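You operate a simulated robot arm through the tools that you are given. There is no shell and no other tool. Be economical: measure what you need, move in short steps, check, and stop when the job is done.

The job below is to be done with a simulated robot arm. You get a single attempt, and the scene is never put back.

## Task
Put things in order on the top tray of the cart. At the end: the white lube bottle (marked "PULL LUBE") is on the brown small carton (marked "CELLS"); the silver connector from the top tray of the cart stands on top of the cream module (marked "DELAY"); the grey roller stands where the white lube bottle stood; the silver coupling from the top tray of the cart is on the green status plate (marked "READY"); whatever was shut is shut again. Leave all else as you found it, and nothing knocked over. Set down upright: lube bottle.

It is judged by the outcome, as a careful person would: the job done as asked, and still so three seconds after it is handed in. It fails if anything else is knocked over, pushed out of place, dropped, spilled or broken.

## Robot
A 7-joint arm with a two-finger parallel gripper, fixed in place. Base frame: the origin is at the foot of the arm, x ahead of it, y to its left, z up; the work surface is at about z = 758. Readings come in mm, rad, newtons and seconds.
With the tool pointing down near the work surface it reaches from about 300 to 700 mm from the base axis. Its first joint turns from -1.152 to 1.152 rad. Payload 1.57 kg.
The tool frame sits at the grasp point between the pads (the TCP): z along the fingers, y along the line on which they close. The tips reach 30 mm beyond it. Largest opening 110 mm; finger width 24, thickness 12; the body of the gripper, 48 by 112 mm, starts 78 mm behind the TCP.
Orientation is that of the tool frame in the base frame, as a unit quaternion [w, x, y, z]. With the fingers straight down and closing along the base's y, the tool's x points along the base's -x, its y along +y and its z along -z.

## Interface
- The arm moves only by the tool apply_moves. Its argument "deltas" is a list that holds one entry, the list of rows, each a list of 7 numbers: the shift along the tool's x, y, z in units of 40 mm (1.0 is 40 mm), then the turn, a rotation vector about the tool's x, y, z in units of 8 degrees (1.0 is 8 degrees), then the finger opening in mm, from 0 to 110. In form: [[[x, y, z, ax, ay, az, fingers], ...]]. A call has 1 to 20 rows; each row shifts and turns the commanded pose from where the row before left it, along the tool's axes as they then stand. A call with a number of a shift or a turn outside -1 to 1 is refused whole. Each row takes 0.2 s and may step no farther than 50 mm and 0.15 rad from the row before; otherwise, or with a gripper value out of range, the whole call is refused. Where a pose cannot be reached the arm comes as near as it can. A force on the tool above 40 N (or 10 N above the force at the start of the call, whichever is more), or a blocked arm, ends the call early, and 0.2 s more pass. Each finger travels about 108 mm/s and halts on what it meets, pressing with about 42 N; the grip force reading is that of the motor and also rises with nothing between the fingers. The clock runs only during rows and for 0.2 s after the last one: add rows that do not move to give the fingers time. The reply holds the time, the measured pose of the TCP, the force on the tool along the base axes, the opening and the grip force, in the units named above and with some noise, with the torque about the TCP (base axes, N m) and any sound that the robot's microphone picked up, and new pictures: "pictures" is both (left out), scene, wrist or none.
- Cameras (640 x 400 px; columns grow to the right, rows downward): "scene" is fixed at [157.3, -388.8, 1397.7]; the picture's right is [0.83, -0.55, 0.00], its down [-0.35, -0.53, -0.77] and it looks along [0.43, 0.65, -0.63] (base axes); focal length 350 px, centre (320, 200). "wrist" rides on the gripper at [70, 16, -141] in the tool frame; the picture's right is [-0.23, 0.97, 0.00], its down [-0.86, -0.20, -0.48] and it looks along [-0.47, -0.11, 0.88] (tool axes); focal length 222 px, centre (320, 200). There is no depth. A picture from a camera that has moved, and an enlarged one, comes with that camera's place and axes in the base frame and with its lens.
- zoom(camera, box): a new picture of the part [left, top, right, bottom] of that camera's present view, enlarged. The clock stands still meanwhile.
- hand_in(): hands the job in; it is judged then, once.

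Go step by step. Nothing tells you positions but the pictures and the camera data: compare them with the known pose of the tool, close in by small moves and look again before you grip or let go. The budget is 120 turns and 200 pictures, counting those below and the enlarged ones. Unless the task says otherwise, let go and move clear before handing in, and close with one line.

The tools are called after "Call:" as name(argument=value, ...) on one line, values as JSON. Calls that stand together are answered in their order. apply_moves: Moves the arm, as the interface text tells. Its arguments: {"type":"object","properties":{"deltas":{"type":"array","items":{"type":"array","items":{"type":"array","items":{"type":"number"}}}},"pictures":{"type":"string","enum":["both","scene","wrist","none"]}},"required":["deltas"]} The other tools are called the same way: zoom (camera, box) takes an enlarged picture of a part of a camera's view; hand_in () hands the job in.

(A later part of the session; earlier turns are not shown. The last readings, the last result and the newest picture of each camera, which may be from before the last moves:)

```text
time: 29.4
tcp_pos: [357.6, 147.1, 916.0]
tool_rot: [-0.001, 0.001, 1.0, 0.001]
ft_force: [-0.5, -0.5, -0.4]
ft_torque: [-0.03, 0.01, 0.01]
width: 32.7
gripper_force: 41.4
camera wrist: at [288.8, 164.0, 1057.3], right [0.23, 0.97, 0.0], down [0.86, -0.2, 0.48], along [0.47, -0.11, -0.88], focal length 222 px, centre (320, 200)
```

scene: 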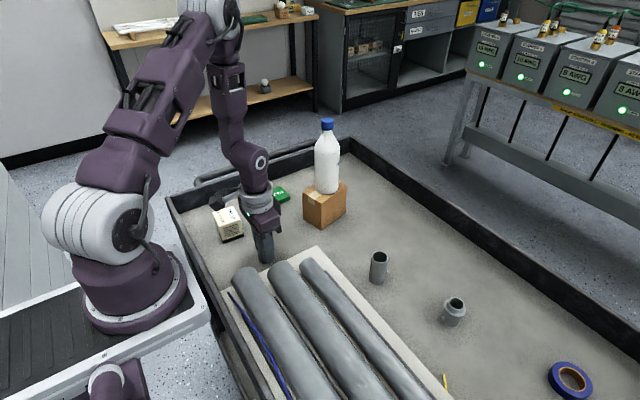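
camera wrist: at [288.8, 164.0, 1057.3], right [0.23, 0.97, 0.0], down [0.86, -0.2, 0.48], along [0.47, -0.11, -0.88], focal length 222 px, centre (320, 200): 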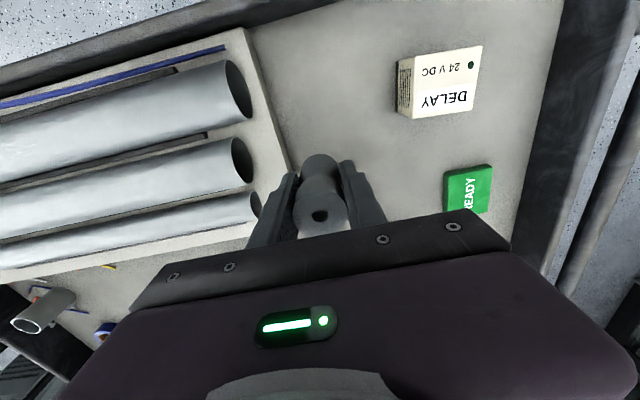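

Call:
apply_moves(deltas=[[[-0.2, -0.085, 0, 0, 0, 0, 10], [-0.42, -0.177, 0, 0, 0, 0, 10], [-0.42, -0.177, 0, 0, 0, 0, 10], [-0.42, -0.177, 0, 0, 0, 0, 10], [-0.42, -0.177, 0, 0, 0, 0, 10], [-0.42, -0.177, 0, 0, 0, 0, 10], [-0.42, -0.177, 0, 0, 0, 0, 10], [-0.42, -0.177, 0, 0, 0, 0, 10], [-0.42, -0.177, 0, 0, 0, 0, 10], [-0.42, -0.177, 0, 0, 0, 0, 10], [0, 0, 0, 0, 0, 0, 10]]], pictures="wrist")

```text
time: 31.8
tcp_pos: [517.7, 82.0, 914.4]
tool_rot: [0.0, 0.0, 1.0, 0.001]
ft_force: [-0.3, 0.4, 0.1]
ft_torque: [0.0, 0.0, -0.02]
width: 32.9
gripper_force: 40.7
camera wrist: at [448.8, 97.1, 1055.8], right [0.23, 0.97, 0.0], down [0.86, -0.2, 0.48], along [0.47, -0.11, -0.88], focal length 222 px, centre (320, 200)
```

wrist: 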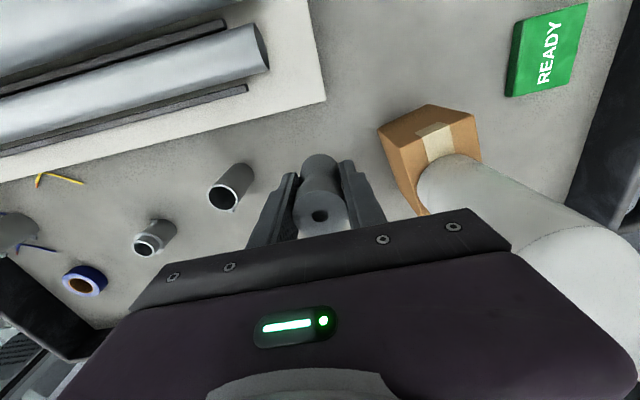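

Call:
apply_moves(deltas=[[[-0.2, -0.15, 0, 0, 0, 0, 10], [-0.42, -0.2, 0, 0, 0, 0, 10], [-0.42, -0.2, 0, 0, 0, 0, 10], [-0.42, -0.2, 0, 0, 0, 0, 10], [-0.42, -0.2, 0, 0, 0, 0, 10], [-0.42, -0.2, 0, 0, 0, 0, 10], [-0.42, -0.2, 0, 0, 0, 0, 10], [-0.42, -0.2, 0, 0, 0, 0, 10], [-0.3, 0, 0.3, 0, 0, 0, 10], [-0.2, 0, 0.4, 0, 0, 0, 10], [-0.2, 0, 0.4, 0, 0, 0, 10], [-0.13, 0, 0.4, 0, 0, 0, 10], [0, 0, 0.4, 0, 0, 0, 10], [0, 0, 0.3, 0, 0, 0, 10], [0, 0, 0, 0, 0, 0, 10]]])

Call:
zoom(camera="scene", box=[340, 160, 480, 260])

```text
time: 35.0
tcp_pos: [675.3, 18.0, 824.5]
tool_rot: [0.0, 0.001, 1.0, -0.001]
ft_force: [-0.5, -0.1, -0.3]
ft_torque: [0.03, 0.0, 0.0]
width: 32.5
gripper_force: 40.6
camera wrist: at [606.6, 34.8, 966.7], right [0.23, 0.97, 0.0], down [0.85, -0.2, 0.48], along [0.47, -0.11, -0.88], focal length 222 px, centre (320, 200)
```

scene: 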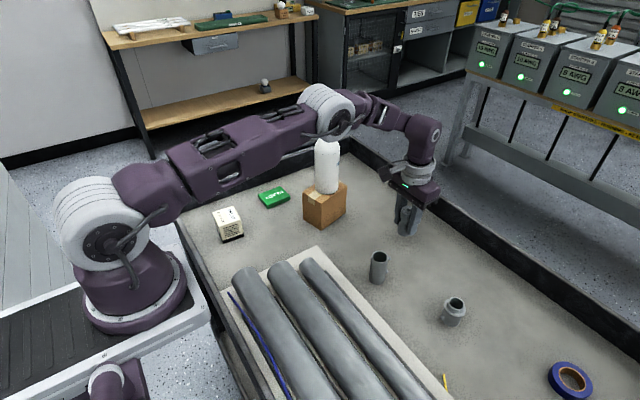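
wrist: 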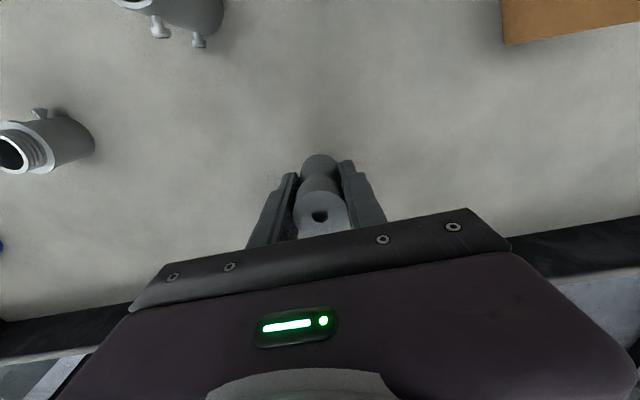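

```text
4.00 times, centred on (410, 210) of scene
camera zoom: at [157.3, -388.8, 1397.7], right [0.83, -0.55, 0.0], down [-0.35, -0.53, -0.77], along [0.43, 0.65, -0.63], focal length 1402 px, centre (-40, 160)
```

zoom: 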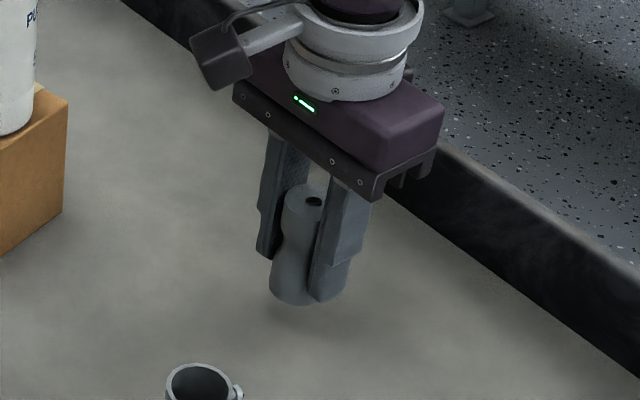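

Call:
apply_moves(deltas=[[[-0.075, 0.04, 0.2, 0, 0, 0, 10], [0, 0, 0.2, 0, 0, 0, 10], [0, 0, 0.1, 0, 0, 0, 10], [0, 0, 0.06, 0, 0, 0, 10], [0, 0, 0, 0, 0, 0, 10], [0, 0, 0, 0, 0, 0, 10]]], pictures="none")

Call:
zoom(camera="scene", box=[340, 160, 480, 260])

```text
time: 36.4
tcp_pos: [678.9, 20.2, 805.5]
tool_rot: [0.0, 0.0, 1.0, 0.0]
ft_force: [-0.6, 0.9, -1.0]
ft_torque: [0.0, 0.01, -0.02]
width: 32.8
gripper_force: 41.3
```

```text
4.00 times, centred on (410, 210) of scene
camera zoom: at [157.3, -388.8, 1397.7], right [0.83, -0.55, 0.0], down [-0.35, -0.53, -0.77], along [0.43, 0.65, -0.63], focal length 1402 px, centre (-40, 160)
```

zoom: 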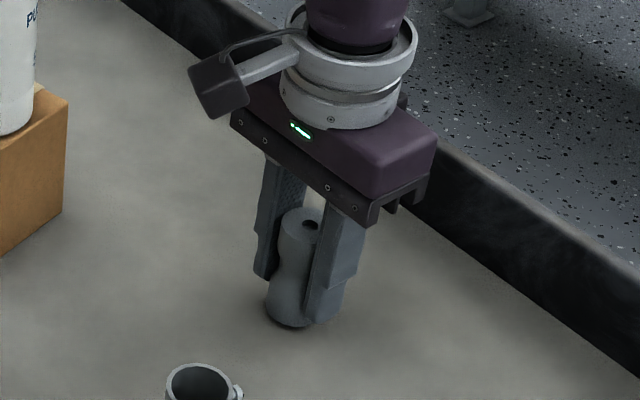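

Call:
apply_moves(deltas=[[[0, 0, 0.05, 0, 0, 0, 10], [0, 0, 0.04, 0, 0, 0, 10], [0, 0, 0.03, 0, 0, 0, 10], [0, 0, 0, 0, 0, 0, 10], [0, 0, 0, 0, 0, 0, 10]]], pictures="none")

```text
time: 37.6
tcp_pos: [678.1, 20.1, 800.8]
tool_rot: [0.0, -0.001, 1.0, 0.0]
ft_force: [0.1, 0.1, -0.7]
ft_torque: [-0.02, 0.02, -0.03]
width: 33.0
gripper_force: 41.2
```

Call:
apply_moves(deltas=[[[0, 0, 0.03, 0, 0, 0, 10], [0, 0, 0.02, 0, 0, 0, 10], [0, 0, 0, 0, 0, 0, 10]]], pictures="none")

Call:
zoom(camera="scene", box=[370, 200, 440, 250])

```text
time: 38.4
tcp_pos: [678.6, 21.6, 799.6]
tool_rot: [0.001, -0.001, 1.0, 0.0]
ft_force: [-4.8, 0.8, 14.5]
ft_torque: [0.03, 0.21, -0.01]
width: 32.5
gripper_force: 40.4
```

```text
8.00 times, centred on (405, 225) of scene
camera zoom: at [156.9, -388.8, 1397.8], right [0.83, -0.55, 0.0], down [-0.35, -0.53, -0.77], along [0.43, 0.65, -0.63], focal length 2804 px, centre (-360, 0)
```

zoom: 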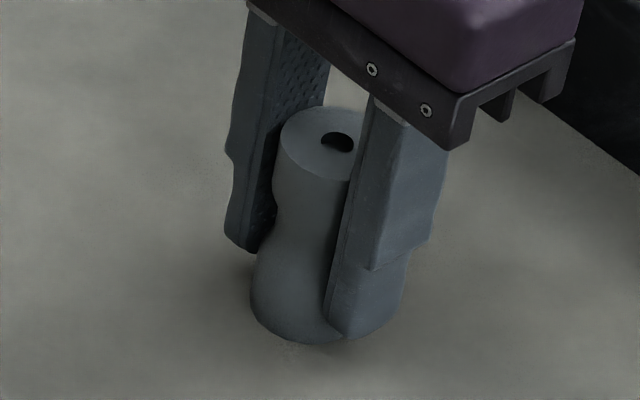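

The roller is touching down. I'll ease the pressure, open, and rise clear.

Call:
apply_moves(deltas=[[[0, 0, -0.02, 0, 0, 0, 10], [0, 0, 0, 0, 0, 0, 34], [0, 0, 0, 0, 0, 0, 38], [0, 0, 0, 0, 0, 0, 50], [0, 0, 0, 0, 0, 0, 60], [0, 0, -0.3, 0, 0, 0, 60], [0, 0, -0.8, 0, 0, 0, 60], [0.3, 0, -0.8, 0, 0, 0, 60], [0, 0, 0, 0, 0, 0, 60]]])

Call:
zoom(camera="scene", box=[340, 160, 480, 260])

Call:
zoom(camera="wrist", box=[260, 120, 380, 220])

```text
time: 40.4
tcp_pos: [664.8, 21.7, 874.7]
tool_rot: [-0.001, 0.0, 1.0, -0.001]
ft_force: [0.0, 0.6, 0.1]
ft_torque: [-0.04, -0.01, -0.01]
width: 59.9
gripper_force: 0.1
camera wrist: at [595.8, 37.5, 1016.4], right [0.23, 0.97, 0.0], down [0.86, -0.2, 0.48], along [0.47, -0.11, -0.88], focal length 222 px, centre (320, 200)
```

scene: 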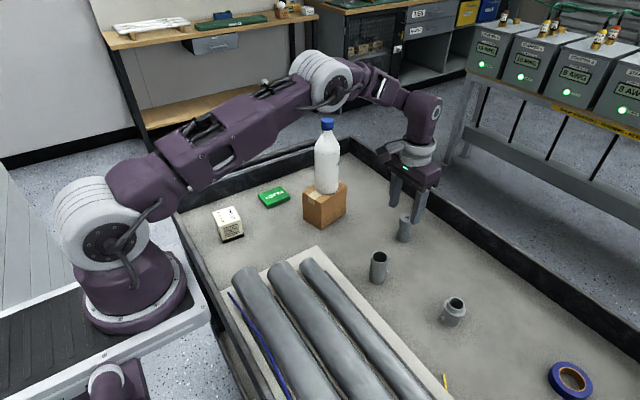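
wrist: 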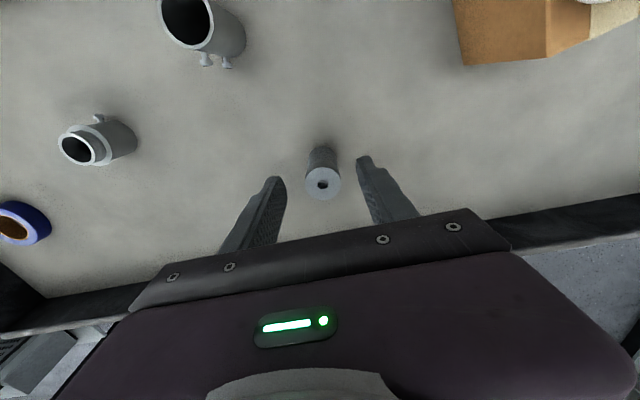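

```text
4.00 times, centred on (410, 210) of scene
camera zoom: at [157.3, -388.8, 1397.7], right [0.83, -0.55, 0.0], down [-0.35, -0.53, -0.77], along [0.43, 0.65, -0.63], focal length 1402 px, centre (-40, 160)
```

zoom: 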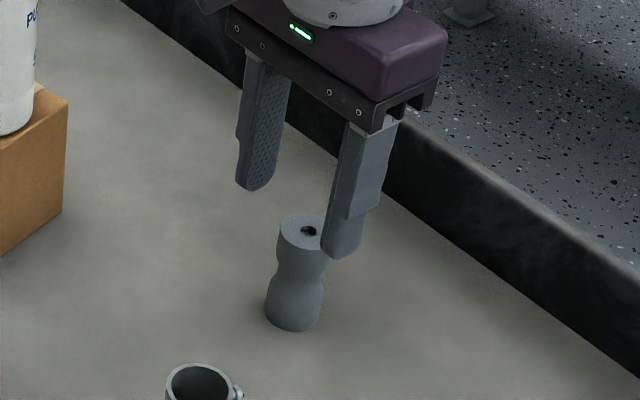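

```text
4.00 times, centred on (320, 170) of wrist
camera zoom: at [595.8, 37.5, 1016.4], right [0.23, 0.97, 0.0], down [0.86, -0.2, 0.48], along [0.47, -0.11, -0.88], focal length 888 px, centre (320, 320)
```

zoom: 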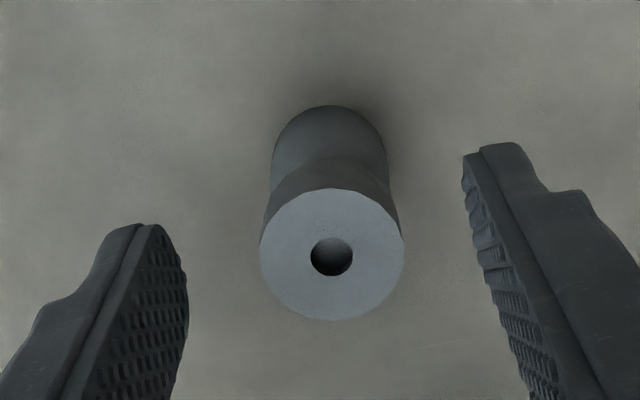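

The roller stands on the bottle's old spot. Next I'll go above the connector.

Call:
apply_moves(deltas=[[[0, 0, -0.8, 0, 0, 0, 60], [0, 0, -0.6, 0, 0, 0, 60], [0.26, -0.92, 0, 0, 0, 0, 75], [0.26, -0.92, 0, 0, 0, 0, 75], [0.26, -0.92, 0, 0, 0, 0, 75], [0.26, -0.92, 0, 0, 0, 0, 75], [0.26, -0.92, 0, 0, 0, 0, 75], [0.26, -0.92, 0, 0, 0, 0, 75], [0, 0, 0, 0, 0, 0, 75]]])

Call:
zoom(camera="wrist", box=[260, 100, 380, 200])

```text
time: 42.4
tcp_pos: [601.9, -201.6, 932.7]
tool_rot: [-0.001, 0.0, 1.0, 0.0]
ft_force: [0.3, -0.8, 0.5]
ft_torque: [-0.04, 0.03, 0.01]
width: 75.1
gripper_force: 0.2
camera wrist: at [534.3, -184.0, 1074.3], right [0.23, 0.97, 0.0], down [0.86, -0.2, 0.48], along [0.47, -0.11, -0.88], focal length 222 px, centre (320, 200)
```

scene: 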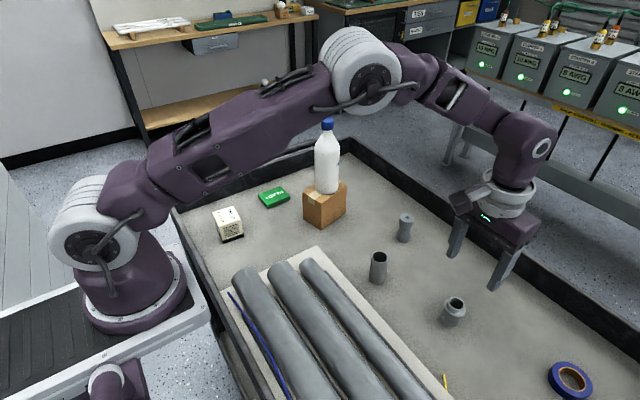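
wrist: 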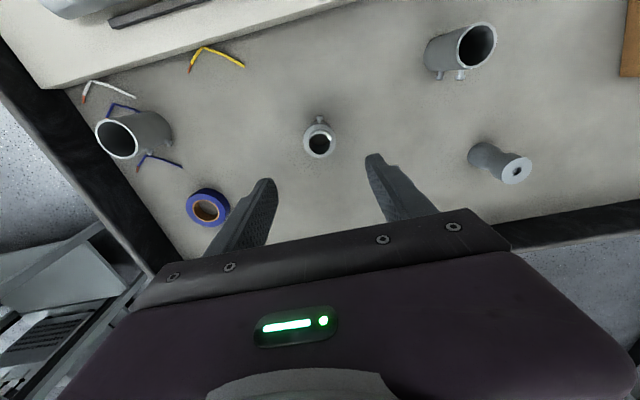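

```text
4.00 times, centred on (320, 150) of wrist
camera zoom: at [534.3, -184.0, 1074.3], right [0.23, 0.97, 0.0], down [0.86, -0.2, 0.48], along [0.47, -0.11, -0.88], focal length 888 px, centre (320, 400)
```

zoom: 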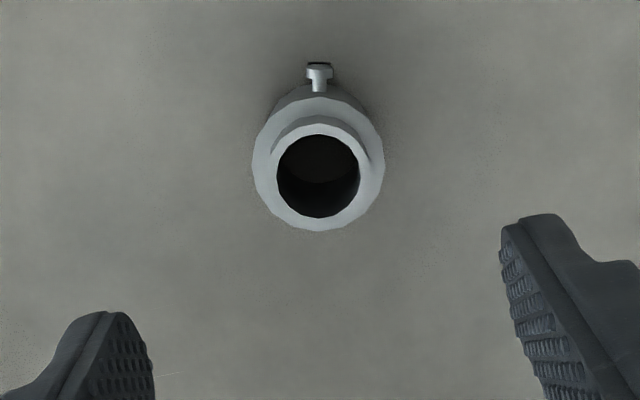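

Call:
zoom(camera="wrist", box=[60, 40, 260, 240])

```text
2.00 times, centred on (160, 140) of wrist
camera zoom: at [534.3, -184.0, 1074.3], right [0.23, 0.97, 0.0], down [0.86, -0.2, 0.48], along [0.47, -0.11, -0.88], focal length 444 px, centre (640, 320)
```

zoom: 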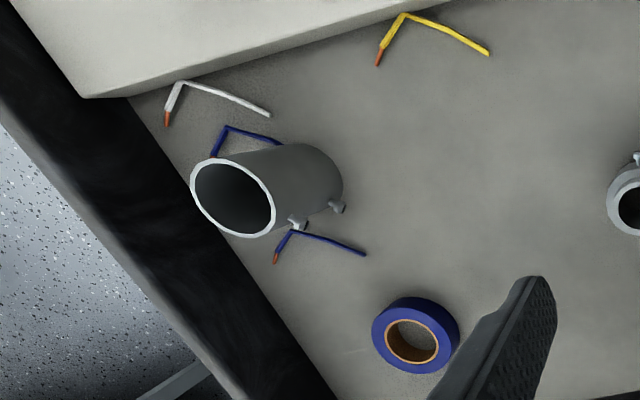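

A second, larger tube with two screws stands near the tray's right corner. I need to look at it properly before deciding which one is "the coupling".

Call:
apply_moves(deltas=[[[0.5, -0.5, -0.6, 0, 0, 0, 75], [0.5, -0.7, -0.4, 0, 0, 0, 75], [0.5, -0.7, -0.4, 0, 0, 0, 75], [0.5, -0.7, -0.4, 0, 0, 0, 75], [0.4, -0.7, 0, 0, 0, 0, 75], [0, 0, 0, 0, 0, 0, 75]]], pictures="wrist")

Call:
zoom(camera="wrist", box=[140, 60, 300, 180])

Call:
zoom(camera="wrist", box=[320, 0, 560, 200])

```text
time: 43.8
tcp_pos: [507.6, -332.8, 1004.3]
tool_rot: [0.0, -0.001, 1.0, 0.0]
ft_force: [0.0, 0.8, -0.2]
ft_torque: [0.01, -0.03, 0.0]
width: 74.9
gripper_force: 0.0
camera wrist: at [439.2, -316.7, 1145.9], right [0.23, 0.97, 0.0], down [0.86, -0.2, 0.48], along [0.47, -0.11, -0.88], focal length 222 px, centre (320, 200)
```

wrist: 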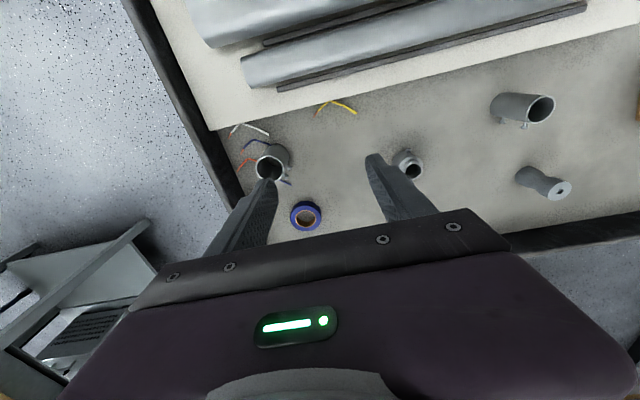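

```text
3.33 times, centred on (220, 120) of wrist
camera zoom: at [439.2, -316.7, 1145.9], right [0.23, 0.97, 0.0], down [0.86, -0.2, 0.48], along [0.47, -0.11, -0.88], focal length 740 px, centre (653, 467)
```

zoom: 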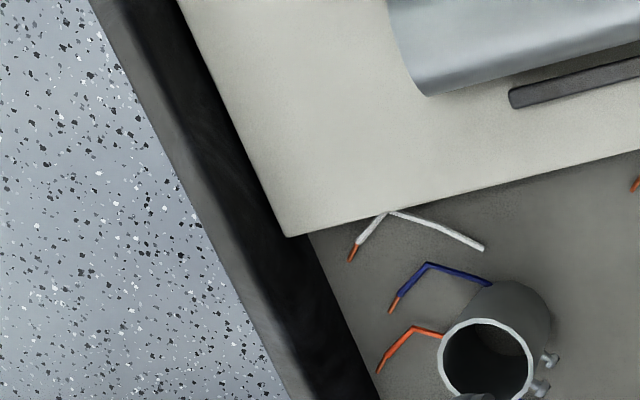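

```text
2.00 times, centred on (440, 100) of wrist
camera zoom: at [439.2, -316.7, 1145.9], right [0.23, 0.97, 0.0], down [0.86, -0.2, 0.48], along [0.47, -0.11, -0.88], focal length 444 px, centre (80, 400)
```

zoom: 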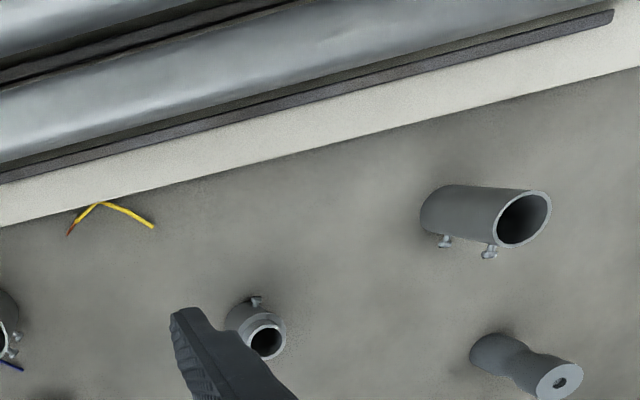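

Call:
apply_moves(deltas=[[[0.5, -0.6, 0.5, 0, 0, 0, 110], [0.3, -0.6, 0.5, 0, 0, 0, 110], [0.0, -0.6, 0.5, 0, 0, 0, 110], [0, 0, 0, 0, 0, 0, 110]]], pictures="wrist")

Call:
zoom(camera="wrist", box=[240, 100, 400, 200])

```text
time: 44.8
tcp_pos: [476.2, -404.2, 943.4]
tool_rot: [0.0, 0.0, 1.0, 0.0]
ft_force: [-0.5, 0.4, 0.3]
ft_torque: [-0.01, -0.04, -0.02]
width: 110.2
gripper_force: 0.0
camera wrist: at [407.3, -387.5, 1084.1], right [0.23, 0.97, 0.0], down [0.86, -0.2, 0.48], along [0.47, -0.11, -0.88], focal length 222 px, centre (320, 200)
```

wrist: 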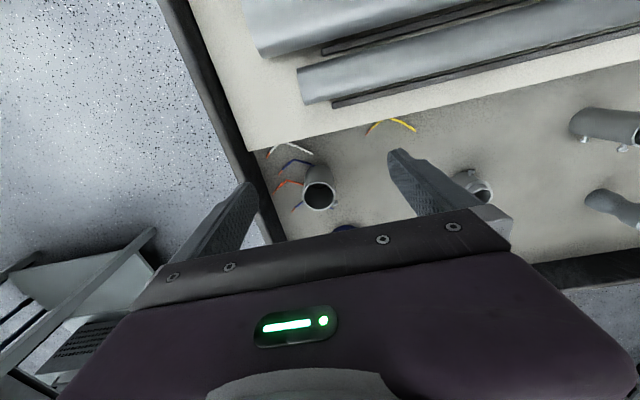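

```text
4.00 times, centred on (320, 150) of wrist
camera zoom: at [407.3, -387.5, 1084.1], right [0.23, 0.97, 0.0], down [0.86, -0.2, 0.48], along [0.47, -0.11, -0.88], focal length 888 px, centre (320, 400)
```

zoom: 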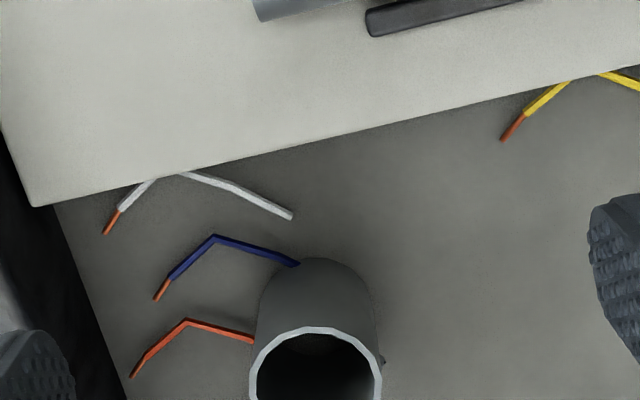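

The corner tube is about 43 mm across, bigger than the 36 mm one, and it sits among wire scraps as dressing. I'll use the coupling near (541,-40). Now back to the connector at (600,-200).

Call:
apply_moves(deltas=[[[-0.52, 0.85, 0, 0, 0, 0, 80], [-0.52, 0.85, 0, 0, 0, 0, 80], [-0.52, 0.85, 0, 0, 0, 0, 80], [-0.52, 0.85, 0, 0, 0, 0, 80], [-0.52, 0.85, 0, 0, 0, 0, 80], [-0.52, 0.85, 0, 0, 0, 0, 80], [0, 0, 0.8, 0, 0, 0, 80], [0, 0, 0.8, 0, 0, 0, 80], [0, 0, 0, 0, 0, 0, 80]]], pictures="wrist")

Call:
zoom(camera="wrist", box=[260, 110, 380, 210])

```text
time: 46.8
tcp_pos: [601.2, -199.8, 880.1]
tool_rot: [0.0, 0.0, 1.0, 0.001]
ft_force: [-0.6, 0.6, 0.1]
ft_torque: [0.0, -0.01, 0.03]
width: 80.1
gripper_force: 0.1
camera wrist: at [531.7, -183.7, 1021.5], right [0.23, 0.97, 0.0], down [0.86, -0.2, 0.48], along [0.47, -0.11, -0.88], focal length 222 px, centre (320, 200)
```

wrist: 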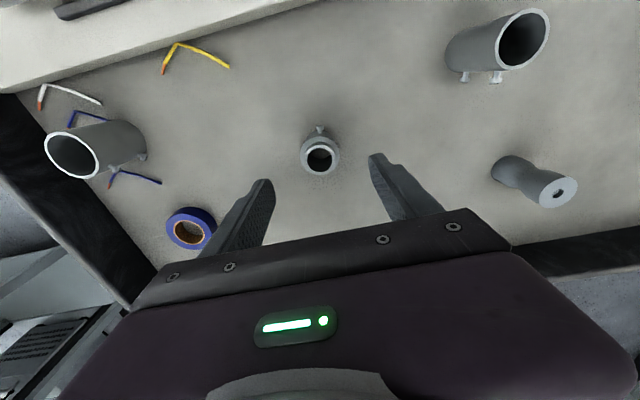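

```text
4.00 times, centred on (320, 160) of wrist
camera zoom: at [531.7, -183.7, 1021.5], right [0.23, 0.97, 0.0], down [0.86, -0.2, 0.48], along [0.47, -0.11, -0.88], focal length 888 px, centre (320, 360)
```

zoom: 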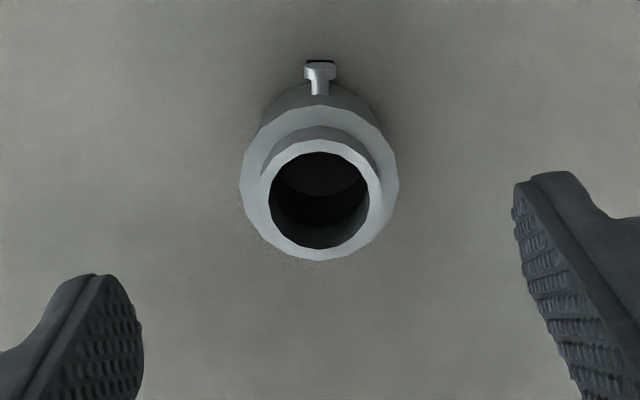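

Call:
apply_moves(deltas=[[[0.04, 0, 0.8, 0, 0, 0, 80], [0, 0, 0.8, 0, 0, 0, 70], [0, 0, 0.5, 0, 0, 0, 60], [0, 0, 0, 0, 0, 0, 48], [0, 0, 0, 0, 0, 0, 20], [0, 0, 0, 0, 0, 0, 20], [0, 0, 0, 0, 0, 0, 20], [0, 0, -0.12, 0, 0, 0, 20], [0, 0, -0.15, 0, 0, 0, 20], [0, 0, -0.15, 0, 0, 0, 20], [0, 0, 0, 0, 0, 0, 20]]])

Call:
zoom(camera="scene", box=[400, 260, 500, 340])

Call:
zoom(camera="wrist", box=[260, 140, 380, 240])

```text
time: 49.2
tcp_pos: [599.6, -200.3, 812.3]
tool_rot: [0.0, 0.0, 1.0, 0.0]
ft_force: [-0.7, 0.3, -0.5]
ft_torque: [-0.02, 0.01, -0.01]
width: 35.2
gripper_force: 42.2
camera wrist: at [530.6, -184.6, 952.9], right [0.23, 0.97, 0.0], down [0.86, -0.2, 0.48], along [0.47, -0.11, -0.88], focal length 222 px, centre (320, 200)
```

scene: 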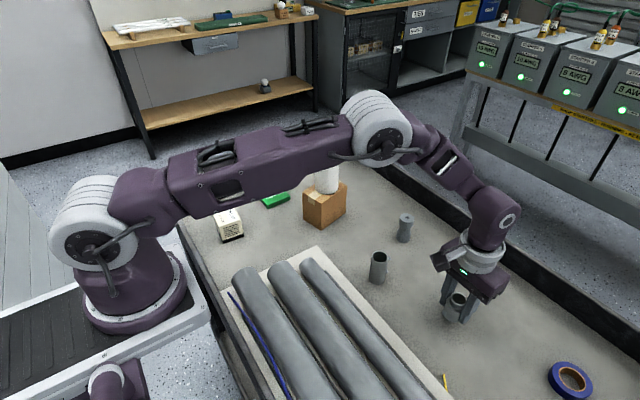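
wrist: 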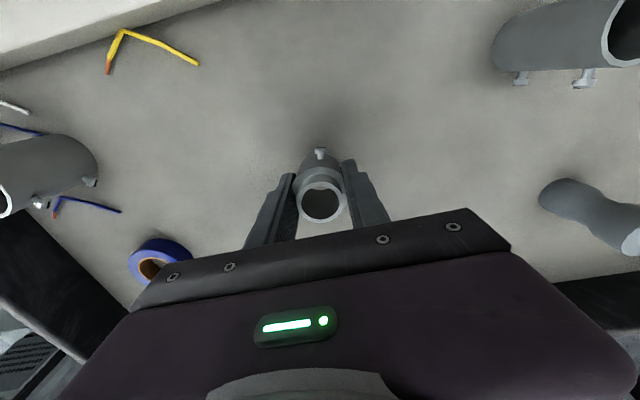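

```text
5.00 times, centred on (450, 300) of scene
camera zoom: at [157.3, -388.8, 1397.7], right [0.83, -0.55, 0.0], down [-0.35, -0.53, -0.77], along [0.43, 0.65, -0.63], focal length 1753 px, centre (-330, -300)
```

zoom: 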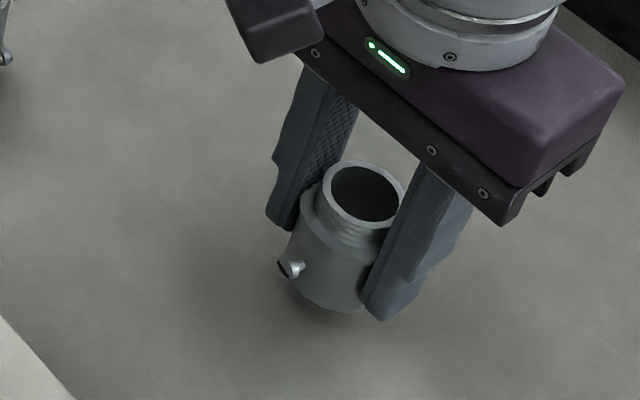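

```text
4.00 times, centred on (320, 190) of wrist
camera zoom: at [530.6, -184.6, 952.9], right [0.23, 0.97, 0.0], down [0.86, -0.2, 0.48], along [0.47, -0.11, -0.88], focal length 888 px, centre (320, 240)
```

zoom: 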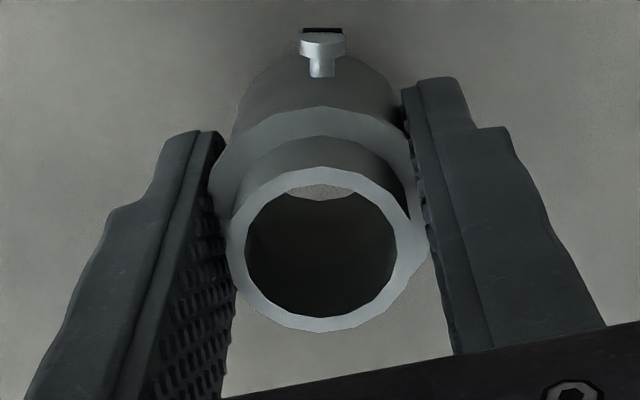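

The connector is held, with its base about 37 mm below the TCP. I'll lift and carry it steadily toward the module.

Call:
apply_moves(deltas=[[[0, 0, -0.3, 0, 0, 0, 20], [0, 0, -0.55, 0, 0, 0, 20], [0, 0, -0.55, 0, 0, 0, 20], [0, 0, -0.55, 0, 0, 0, 20], [0, 0, -0.55, 0, 0, 0, 20], [0, 0, -0.4, 0, 0, 0, 20], [0.138, 0.238, 0, 0, 0, 0, 20], [0.276, 0.476, 0, 0, 0, 0, 20], [0.276, 0.476, 0, 0, 0, 0, 20], [0.276, 0.476, 0, 0, 0, 0, 20], [0.276, 0.476, 0, 0, 0, 0, 20], [0.276, 0.476, 0, 0, 0, 0, 20], [0.276, 0.476, 0, 0, 0, 0, 20], [0.276, 0.476, 0, 0, 0, 0, 20], [0.276, 0.476, 0, 0, 0, 0, 20], [0.276, 0.476, 0, 0, 0, 0, 20], [0.276, 0.476, 0, 0, 0, 0, 20], [0.276, 0.476, 0, 0, 0, 0, 20], [0.276, 0.476, 0, 0, 0, 0, 20], [0.138, 0.238, 0, 0, 0, 0, 20]]], pictures="wrist")

```text
time: 53.4
tcp_pos: [456.1, 47.9, 928.8]
tool_rot: [0.0, 0.0, 1.0, -0.001]
ft_force: [-0.6, 0.6, -0.6]
ft_torque: [0.0, 0.01, 0.02]
width: 35.4
gripper_force: 41.9
camera wrist: at [387.0, 63.5, 1069.5], right [0.23, 0.97, 0.0], down [0.85, -0.2, 0.48], along [0.47, -0.11, -0.88], focal length 222 px, centre (320, 200)
```

wrist: 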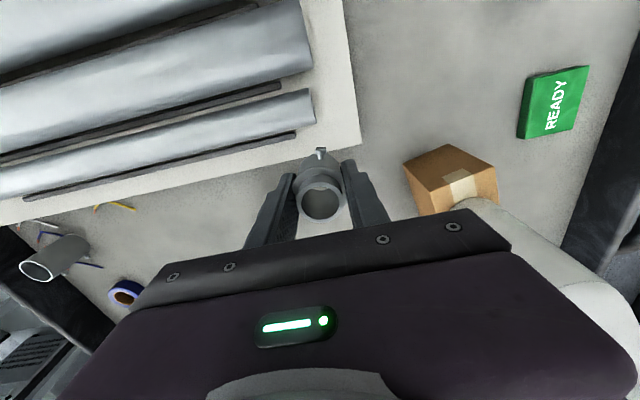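

Call:
apply_moves(deltas=[[[0.14, 0.244, 0, 0, 0, 0, 20], [0.281, 0.488, 0, 0, 0, 0, 20], [0.281, 0.488, 0, 0, 0, 0, 20], [0.281, 0.488, 0, 0, 0, 0, 20], [0.281, 0.488, 0, 0, 0, 0, 20], [0.281, 0.488, 0, 0, 0, 0, 20], [0.281, 0.488, 0, 0, 0, 0, 20], [0.281, 0.488, 0, 0, 0, 0, 20], [0.281, 0.488, 0, 0, 0, 0, 20], [0.281, 0.488, 0, 0, 0, 0, 20], [0.281, 0.488, 0, 0, 0, 0, 20], [0.281, 0.488, 0, 0, 0, 0, 20], [0.14, 0.244, 0, 0, 0, 0, 20], [0, 0, 0, 0, 0, 0, 20]]])

Call:
zoom(camera="scene", box=[180, 150, 300, 250])

Call:
zoom(camera="wrist", box=[240, 80, 400, 240])

```text
time: 56.4
tcp_pos: [319.9, 281.9, 927.9]
tool_rot: [-0.001, 0.0, 1.0, 0.0]
ft_force: [-0.4, -0.9, 0.0]
ft_torque: [0.0, 0.02, 0.0]
width: 35.5
gripper_force: 42.4
camera wrist: at [251.7, 297.1, 1069.2], right [0.23, 0.97, 0.0], down [0.86, -0.2, 0.48], along [0.47, -0.11, -0.88], focal length 222 px, centre (320, 200)
```

scene: 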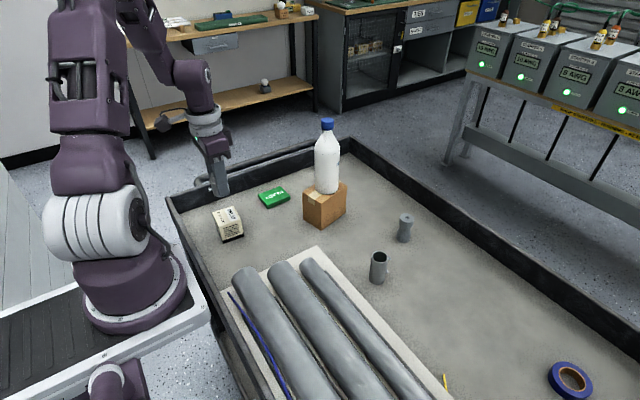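
wrist: 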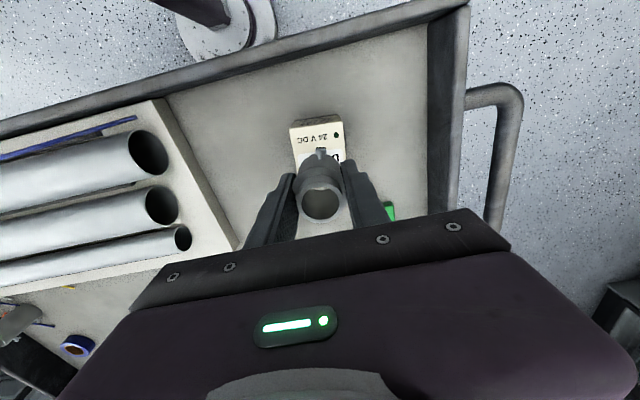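

```text
4.00 times, centred on (240, 200) of scene
camera zoom: at [157.3, -388.8, 1397.7], right [0.83, -0.55, 0.0], down [-0.35, -0.53, -0.77], along [0.43, 0.65, -0.63], focal length 1402 px, centre (640, 200)
```

zoom: 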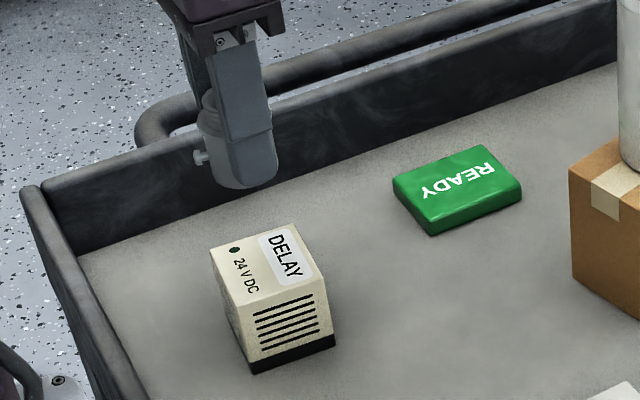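

```text
2.50 times, centred on (320, 160) of wrist
camera zoom: at [251.7, 297.1, 1069.2], right [0.23, 0.97, 0.0], down [0.86, -0.2, 0.48], along [0.47, -0.11, -0.88], focal length 555 px, centre (320, 300)
```

zoom: 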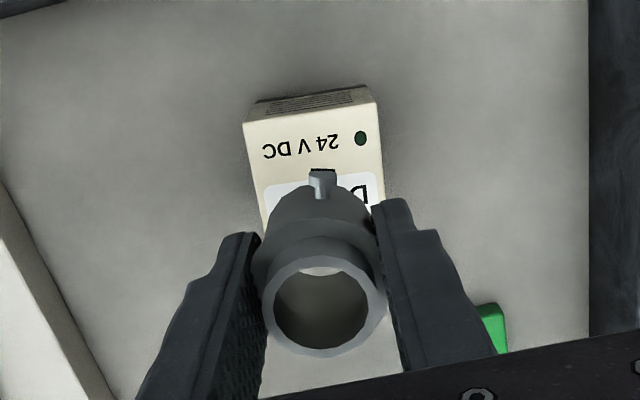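

The connector hangs over the module, whose top centre is about (323,281). I'll shift 3 mm and lower.

Call:
apply_moves(deltas=[[[-0.08, 0, 0.2, 0, 0, 0, 20], [0, 0, 0.45, 0, 0, 0, 20], [0, 0, 0.45, 0, 0, 0, 20], [0, 0, 0.4, 0, 0, 0, 20], [0, 0, 0.3, 0, 0, 0, 20], [0, 0, 0, 0, 0, 0, 20]]], pictures="none")

Call:
zoom(camera="scene", box=[180, 160, 280, 240])

Call:
zoom(camera="wrist", box=[240, 80, 400, 240])

```text
time: 57.8
tcp_pos: [324.3, 281.7, 855.4]
tool_rot: [0.001, 0.0, 1.0, 0.0]
ft_force: [0.4, 0.5, -0.6]
ft_torque: [-0.03, -0.04, 0.03]
width: 35.4
gripper_force: 42.1
```

```text
5.00 times, centred on (230, 200) of scene
camera zoom: at [157.3, -388.8, 1397.7], right [0.83, -0.55, 0.0], down [-0.35, -0.53, -0.77], along [0.43, 0.65, -0.63], focal length 1753 px, centre (770, 200)
```

zoom: 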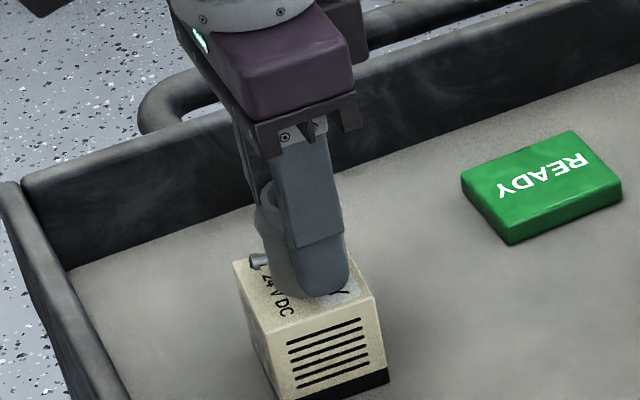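

```text
2.50 times, centred on (320, 160) of wrist
camera zoom: at [255.9, 297.2, 997.1], right [0.23, 0.97, 0.0], down [0.86, -0.2, 0.48], along [0.47, -0.11, -0.88], focal length 555 px, centre (320, 300)
```

zoom: 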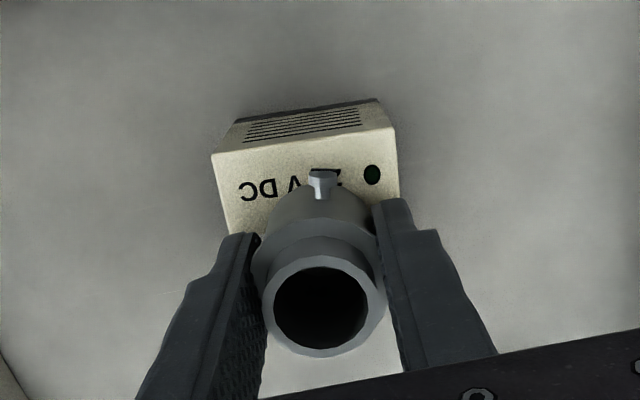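

Call:
apply_moves(deltas=[[[0, 0, 0.06, 0, 0, 0, 20], [0, 0, 0.06, 0, 0, 0, 20], [0, 0, 0.05, 0, 0, 0, 20], [0, 0, 0, 0, 0, 0, 20]]], pictures="none")

```text
time: 58.4
tcp_pos: [326.8, 281.9, 853.3]
tool_rot: [0.001, 0.001, 1.0, 0.001]
ft_force: [-2.9, -3.0, 15.8]
ft_torque: [-0.16, 0.09, 0.01]
width: 35.4
gripper_force: 42.1
stopped in row 3: the force on the tool passed its limit at 49 N (the readings are from after the stop); the commanded pose is now the measured one
```

Call:
zoom(camera="scene", box=[180, 160, 280, 240])

Call:
zoom(camera="wrist", box=[240, 80, 400, 240])

```text
5.00 times, centred on (230, 200) of scene
camera zoom: at [157.0, -389.0, 1397.7], right [0.83, -0.55, 0.0], down [-0.35, -0.53, -0.77], along [0.43, 0.65, -0.63], focal length 1753 px, centre (770, 200)
```

zoom: 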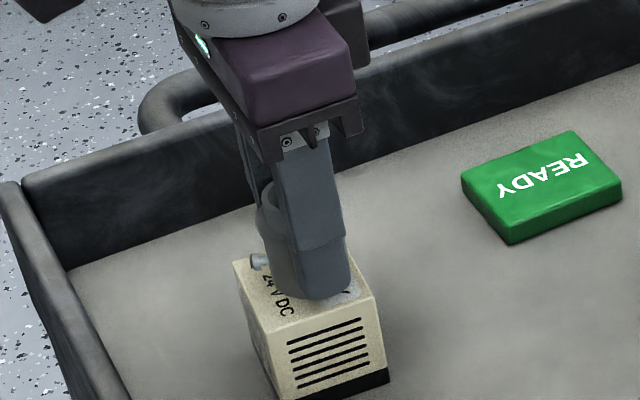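

```text
2.50 times, centred on (320, 160) of wrist
camera zoom: at [256.0, 296.9, 994.4], right [0.23, 0.97, 0.0], down [0.85, -0.2, 0.48], along [0.47, -0.11, -0.88], focal length 555 px, centre (320, 300)
```

zoom: 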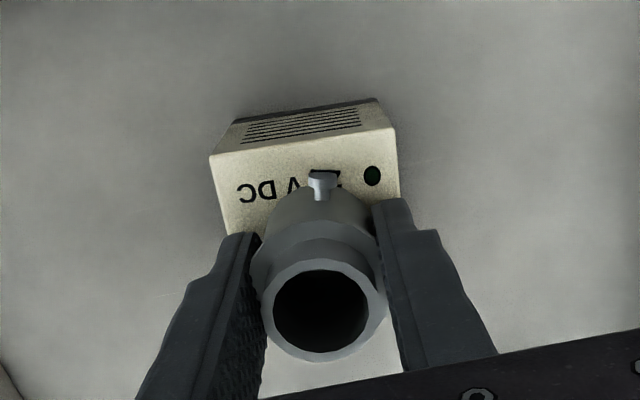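

Call:
apply_moves(deltas=[[[0, 0, -0.015, 0, 0, 0, 20], [0, 0, 0, 0, 0, 0, 37], [0, 0, 0, 0, 0, 0, 41], [0, 0, 0, 0, 0, 0, 50], [0, 0, 0, 0, 0, 0, 70], [0, 0, 0, 0, 0, 0, 70]]], pictures="none")

Call:
zoom(camera="scene", box=[180, 160, 280, 240])

Call:
zoom(camera="wrist", box=[240, 80, 400, 240])

```text
time: 59.8
tcp_pos: [324.6, 281.5, 854.9]
tool_rot: [0.001, 0.001, 1.0, 0.002]
ft_force: [0.4, -0.1, 0.2]
ft_torque: [0.02, -0.04, 0.0]
width: 70.3
gripper_force: 0.1
```

```text
5.00 times, centred on (230, 200) of scene
camera zoom: at [157.3, -388.8, 1397.7], right [0.83, -0.55, 0.0], down [-0.35, -0.53, -0.77], along [0.43, 0.65, -0.63], focal length 1753 px, centre (770, 200)
```

zoom: 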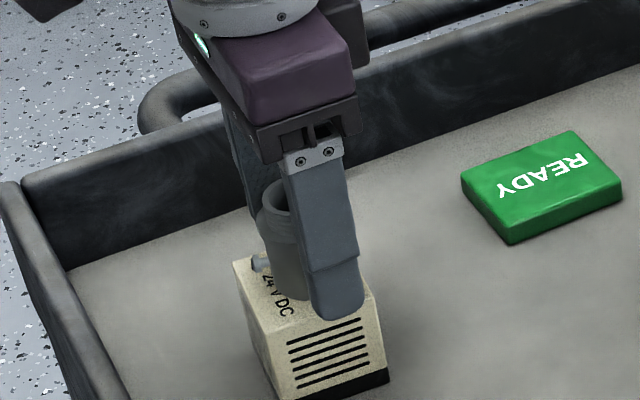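

```text
2.50 times, centred on (320, 160) of wrist
camera zoom: at [255.9, 297.1, 994.6], right [0.23, 0.97, 0.0], down [0.85, -0.2, 0.48], along [0.47, -0.11, -0.88], focal length 555 px, centre (320, 300)
```

zoom: 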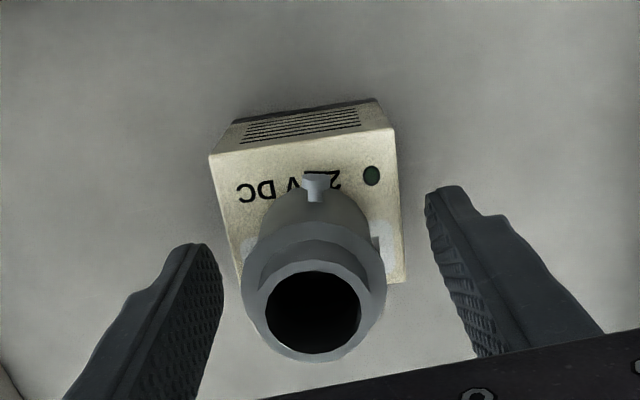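

The connector stands on the module. I'll rise and go to the coupling.

Call:
apply_moves(deltas=[[[0, 0, -0.3, 0, 0, 0, 70], [0, 0, -0.8, 0, 0, 0, 70], [0, 0, -0.8, 0, 0, 0, 70], [-0.493, -0.732, 0, 0, 0, 0, 70], [-0.493, -0.732, 0, 0, 0, 0, 70], [-0.493, -0.732, 0, 0, 0, 0, 70], [-0.493, -0.732, 0, 0, 0, 0, 70], [-0.493, -0.732, 0, 0, 0, 0, 70], [-0.493, -0.732, 0, 0, 0, 0, 70], [-0.493, -0.732, 0, 0, 0, 0, 70], [-0.493, -0.732, 0, 0, 0, 0, 70], [-0.493, -0.732, 0, 0, 0, 0, 70], [-0.493, -0.732, 0, 0, 0, 0, 70], [-0.493, -0.732, 0, 0, 0, 0, 70], [0, 0, 0, 0, 0, 0, 70]]])

Call:
zoom(camera="scene", box=[180, 160, 300, 260])

Call:
zoom(camera="wrist", box=[260, 100, 380, 200])

```text
time: 63.0
tcp_pos: [541.5, -41.9, 929.7]
tool_rot: [0.001, 0.001, 1.0, 0.002]
ft_force: [-0.5, -0.5, -0.1]
ft_torque: [0.0, -0.03, 0.01]
width: 70.0
gripper_force: 0.1
camera wrist: at [471.6, -25.8, 1070.2], right [0.23, 0.97, 0.0], down [0.85, -0.2, 0.48], along [0.47, -0.11, -0.88], focal length 222 px, centre (320, 200)
```

scene: 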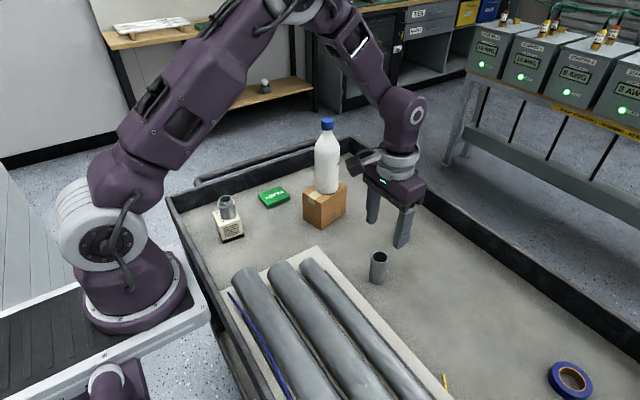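
wrist: 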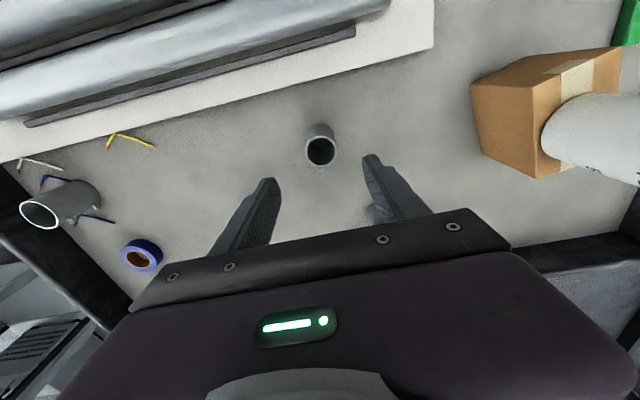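

```text
4.00 times, centred on (240, 210) of scene
camera zoom: at [157.3, -388.8, 1397.7], right [0.83, -0.55, 0.0], down [-0.35, -0.53, -0.77], along [0.43, 0.65, -0.63], focal length 1402 px, centre (640, 160)
```

zoom: 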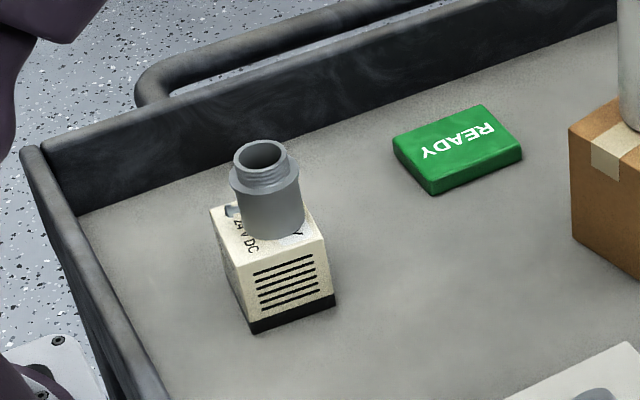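

```text
4.00 times, centred on (320, 150) of wrist
camera zoom: at [471.6, -25.8, 1070.2], right [0.23, 0.97, 0.0], down [0.85, -0.2, 0.48], along [0.47, -0.11, -0.88], focal length 888 px, centre (320, 400)
```

zoom: 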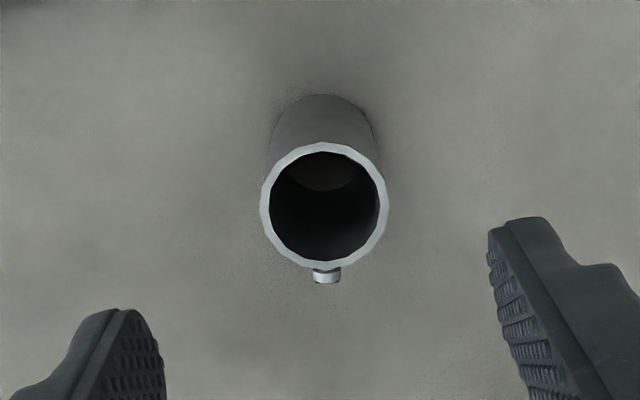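

The connector sits neatly on the module. The gripper is right over the coupling, so I'll descend and grip it.

Call:
apply_moves(deltas=[[[0.01, 0.01, 0.8, 0, 0, 0, 70], [0, 0, 0.8, 0, 0, 0, 70], [0, 0, 0.8, 0, 0, 0, 70], [0, 0, 0.6, 0, 0, 0, 60], [0, 0, 0.2, 0, 0, 0, 50], [0, 0, 0, 0, 0, 0, 42], [0, 0, 0, 0, 0, 0, 20], [0, 0, 0, 0, 0, 0, 20], [0, 0, 0, 0, 0, 0, 20], [0, 0, -0.12, 0, 0, 0, 20], [0, 0, -0.15, 0, 0, 0, 20], [0, 0, -0.15, 0, 0, 0, 20], [0, 0, 0, 0, 0, 0, 20]]], pictures="wrist")

Call:
zoom(camera="scene", box=[330, 220, 430, 300])

```text
time: 65.8
tcp_pos: [541.2, -40.5, 819.1]
tool_rot: [0.001, 0.001, 1.0, 0.002]
ft_force: [0.0, -0.1, -1.2]
ft_torque: [0.02, 0.02, 0.0]
width: 35.8
gripper_force: 42.0
camera wrist: at [472.8, -24.0, 959.3], right [0.23, 0.97, 0.0], down [0.85, -0.2, 0.48], along [0.47, -0.11, -0.88], focal length 222 px, centre (320, 200)
```

wrist: 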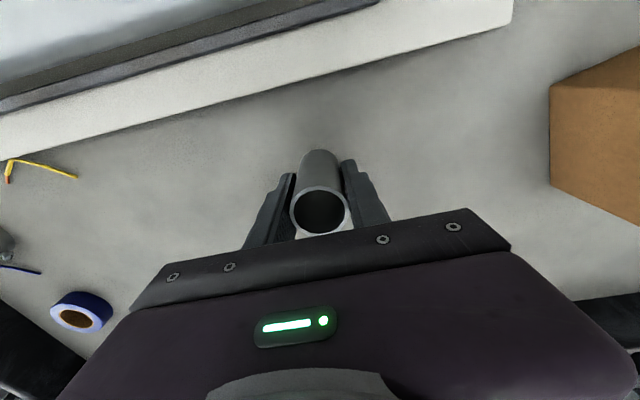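

```text
5.00 times, centred on (380, 260) of scene
camera zoom: at [157.3, -388.8, 1397.7], right [0.83, -0.55, 0.0], down [-0.35, -0.53, -0.77], along [0.43, 0.65, -0.63], focal length 1753 px, centre (20, -100)
```

zoom: 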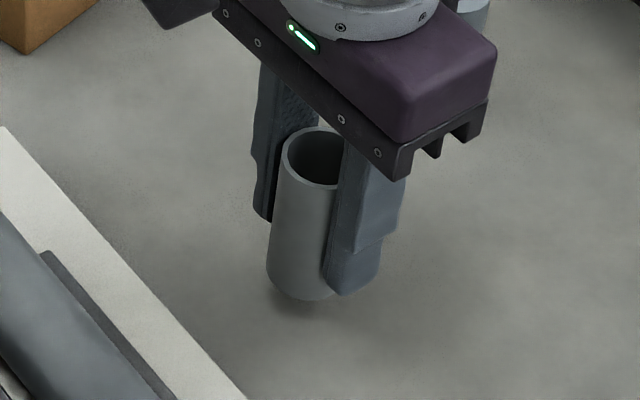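

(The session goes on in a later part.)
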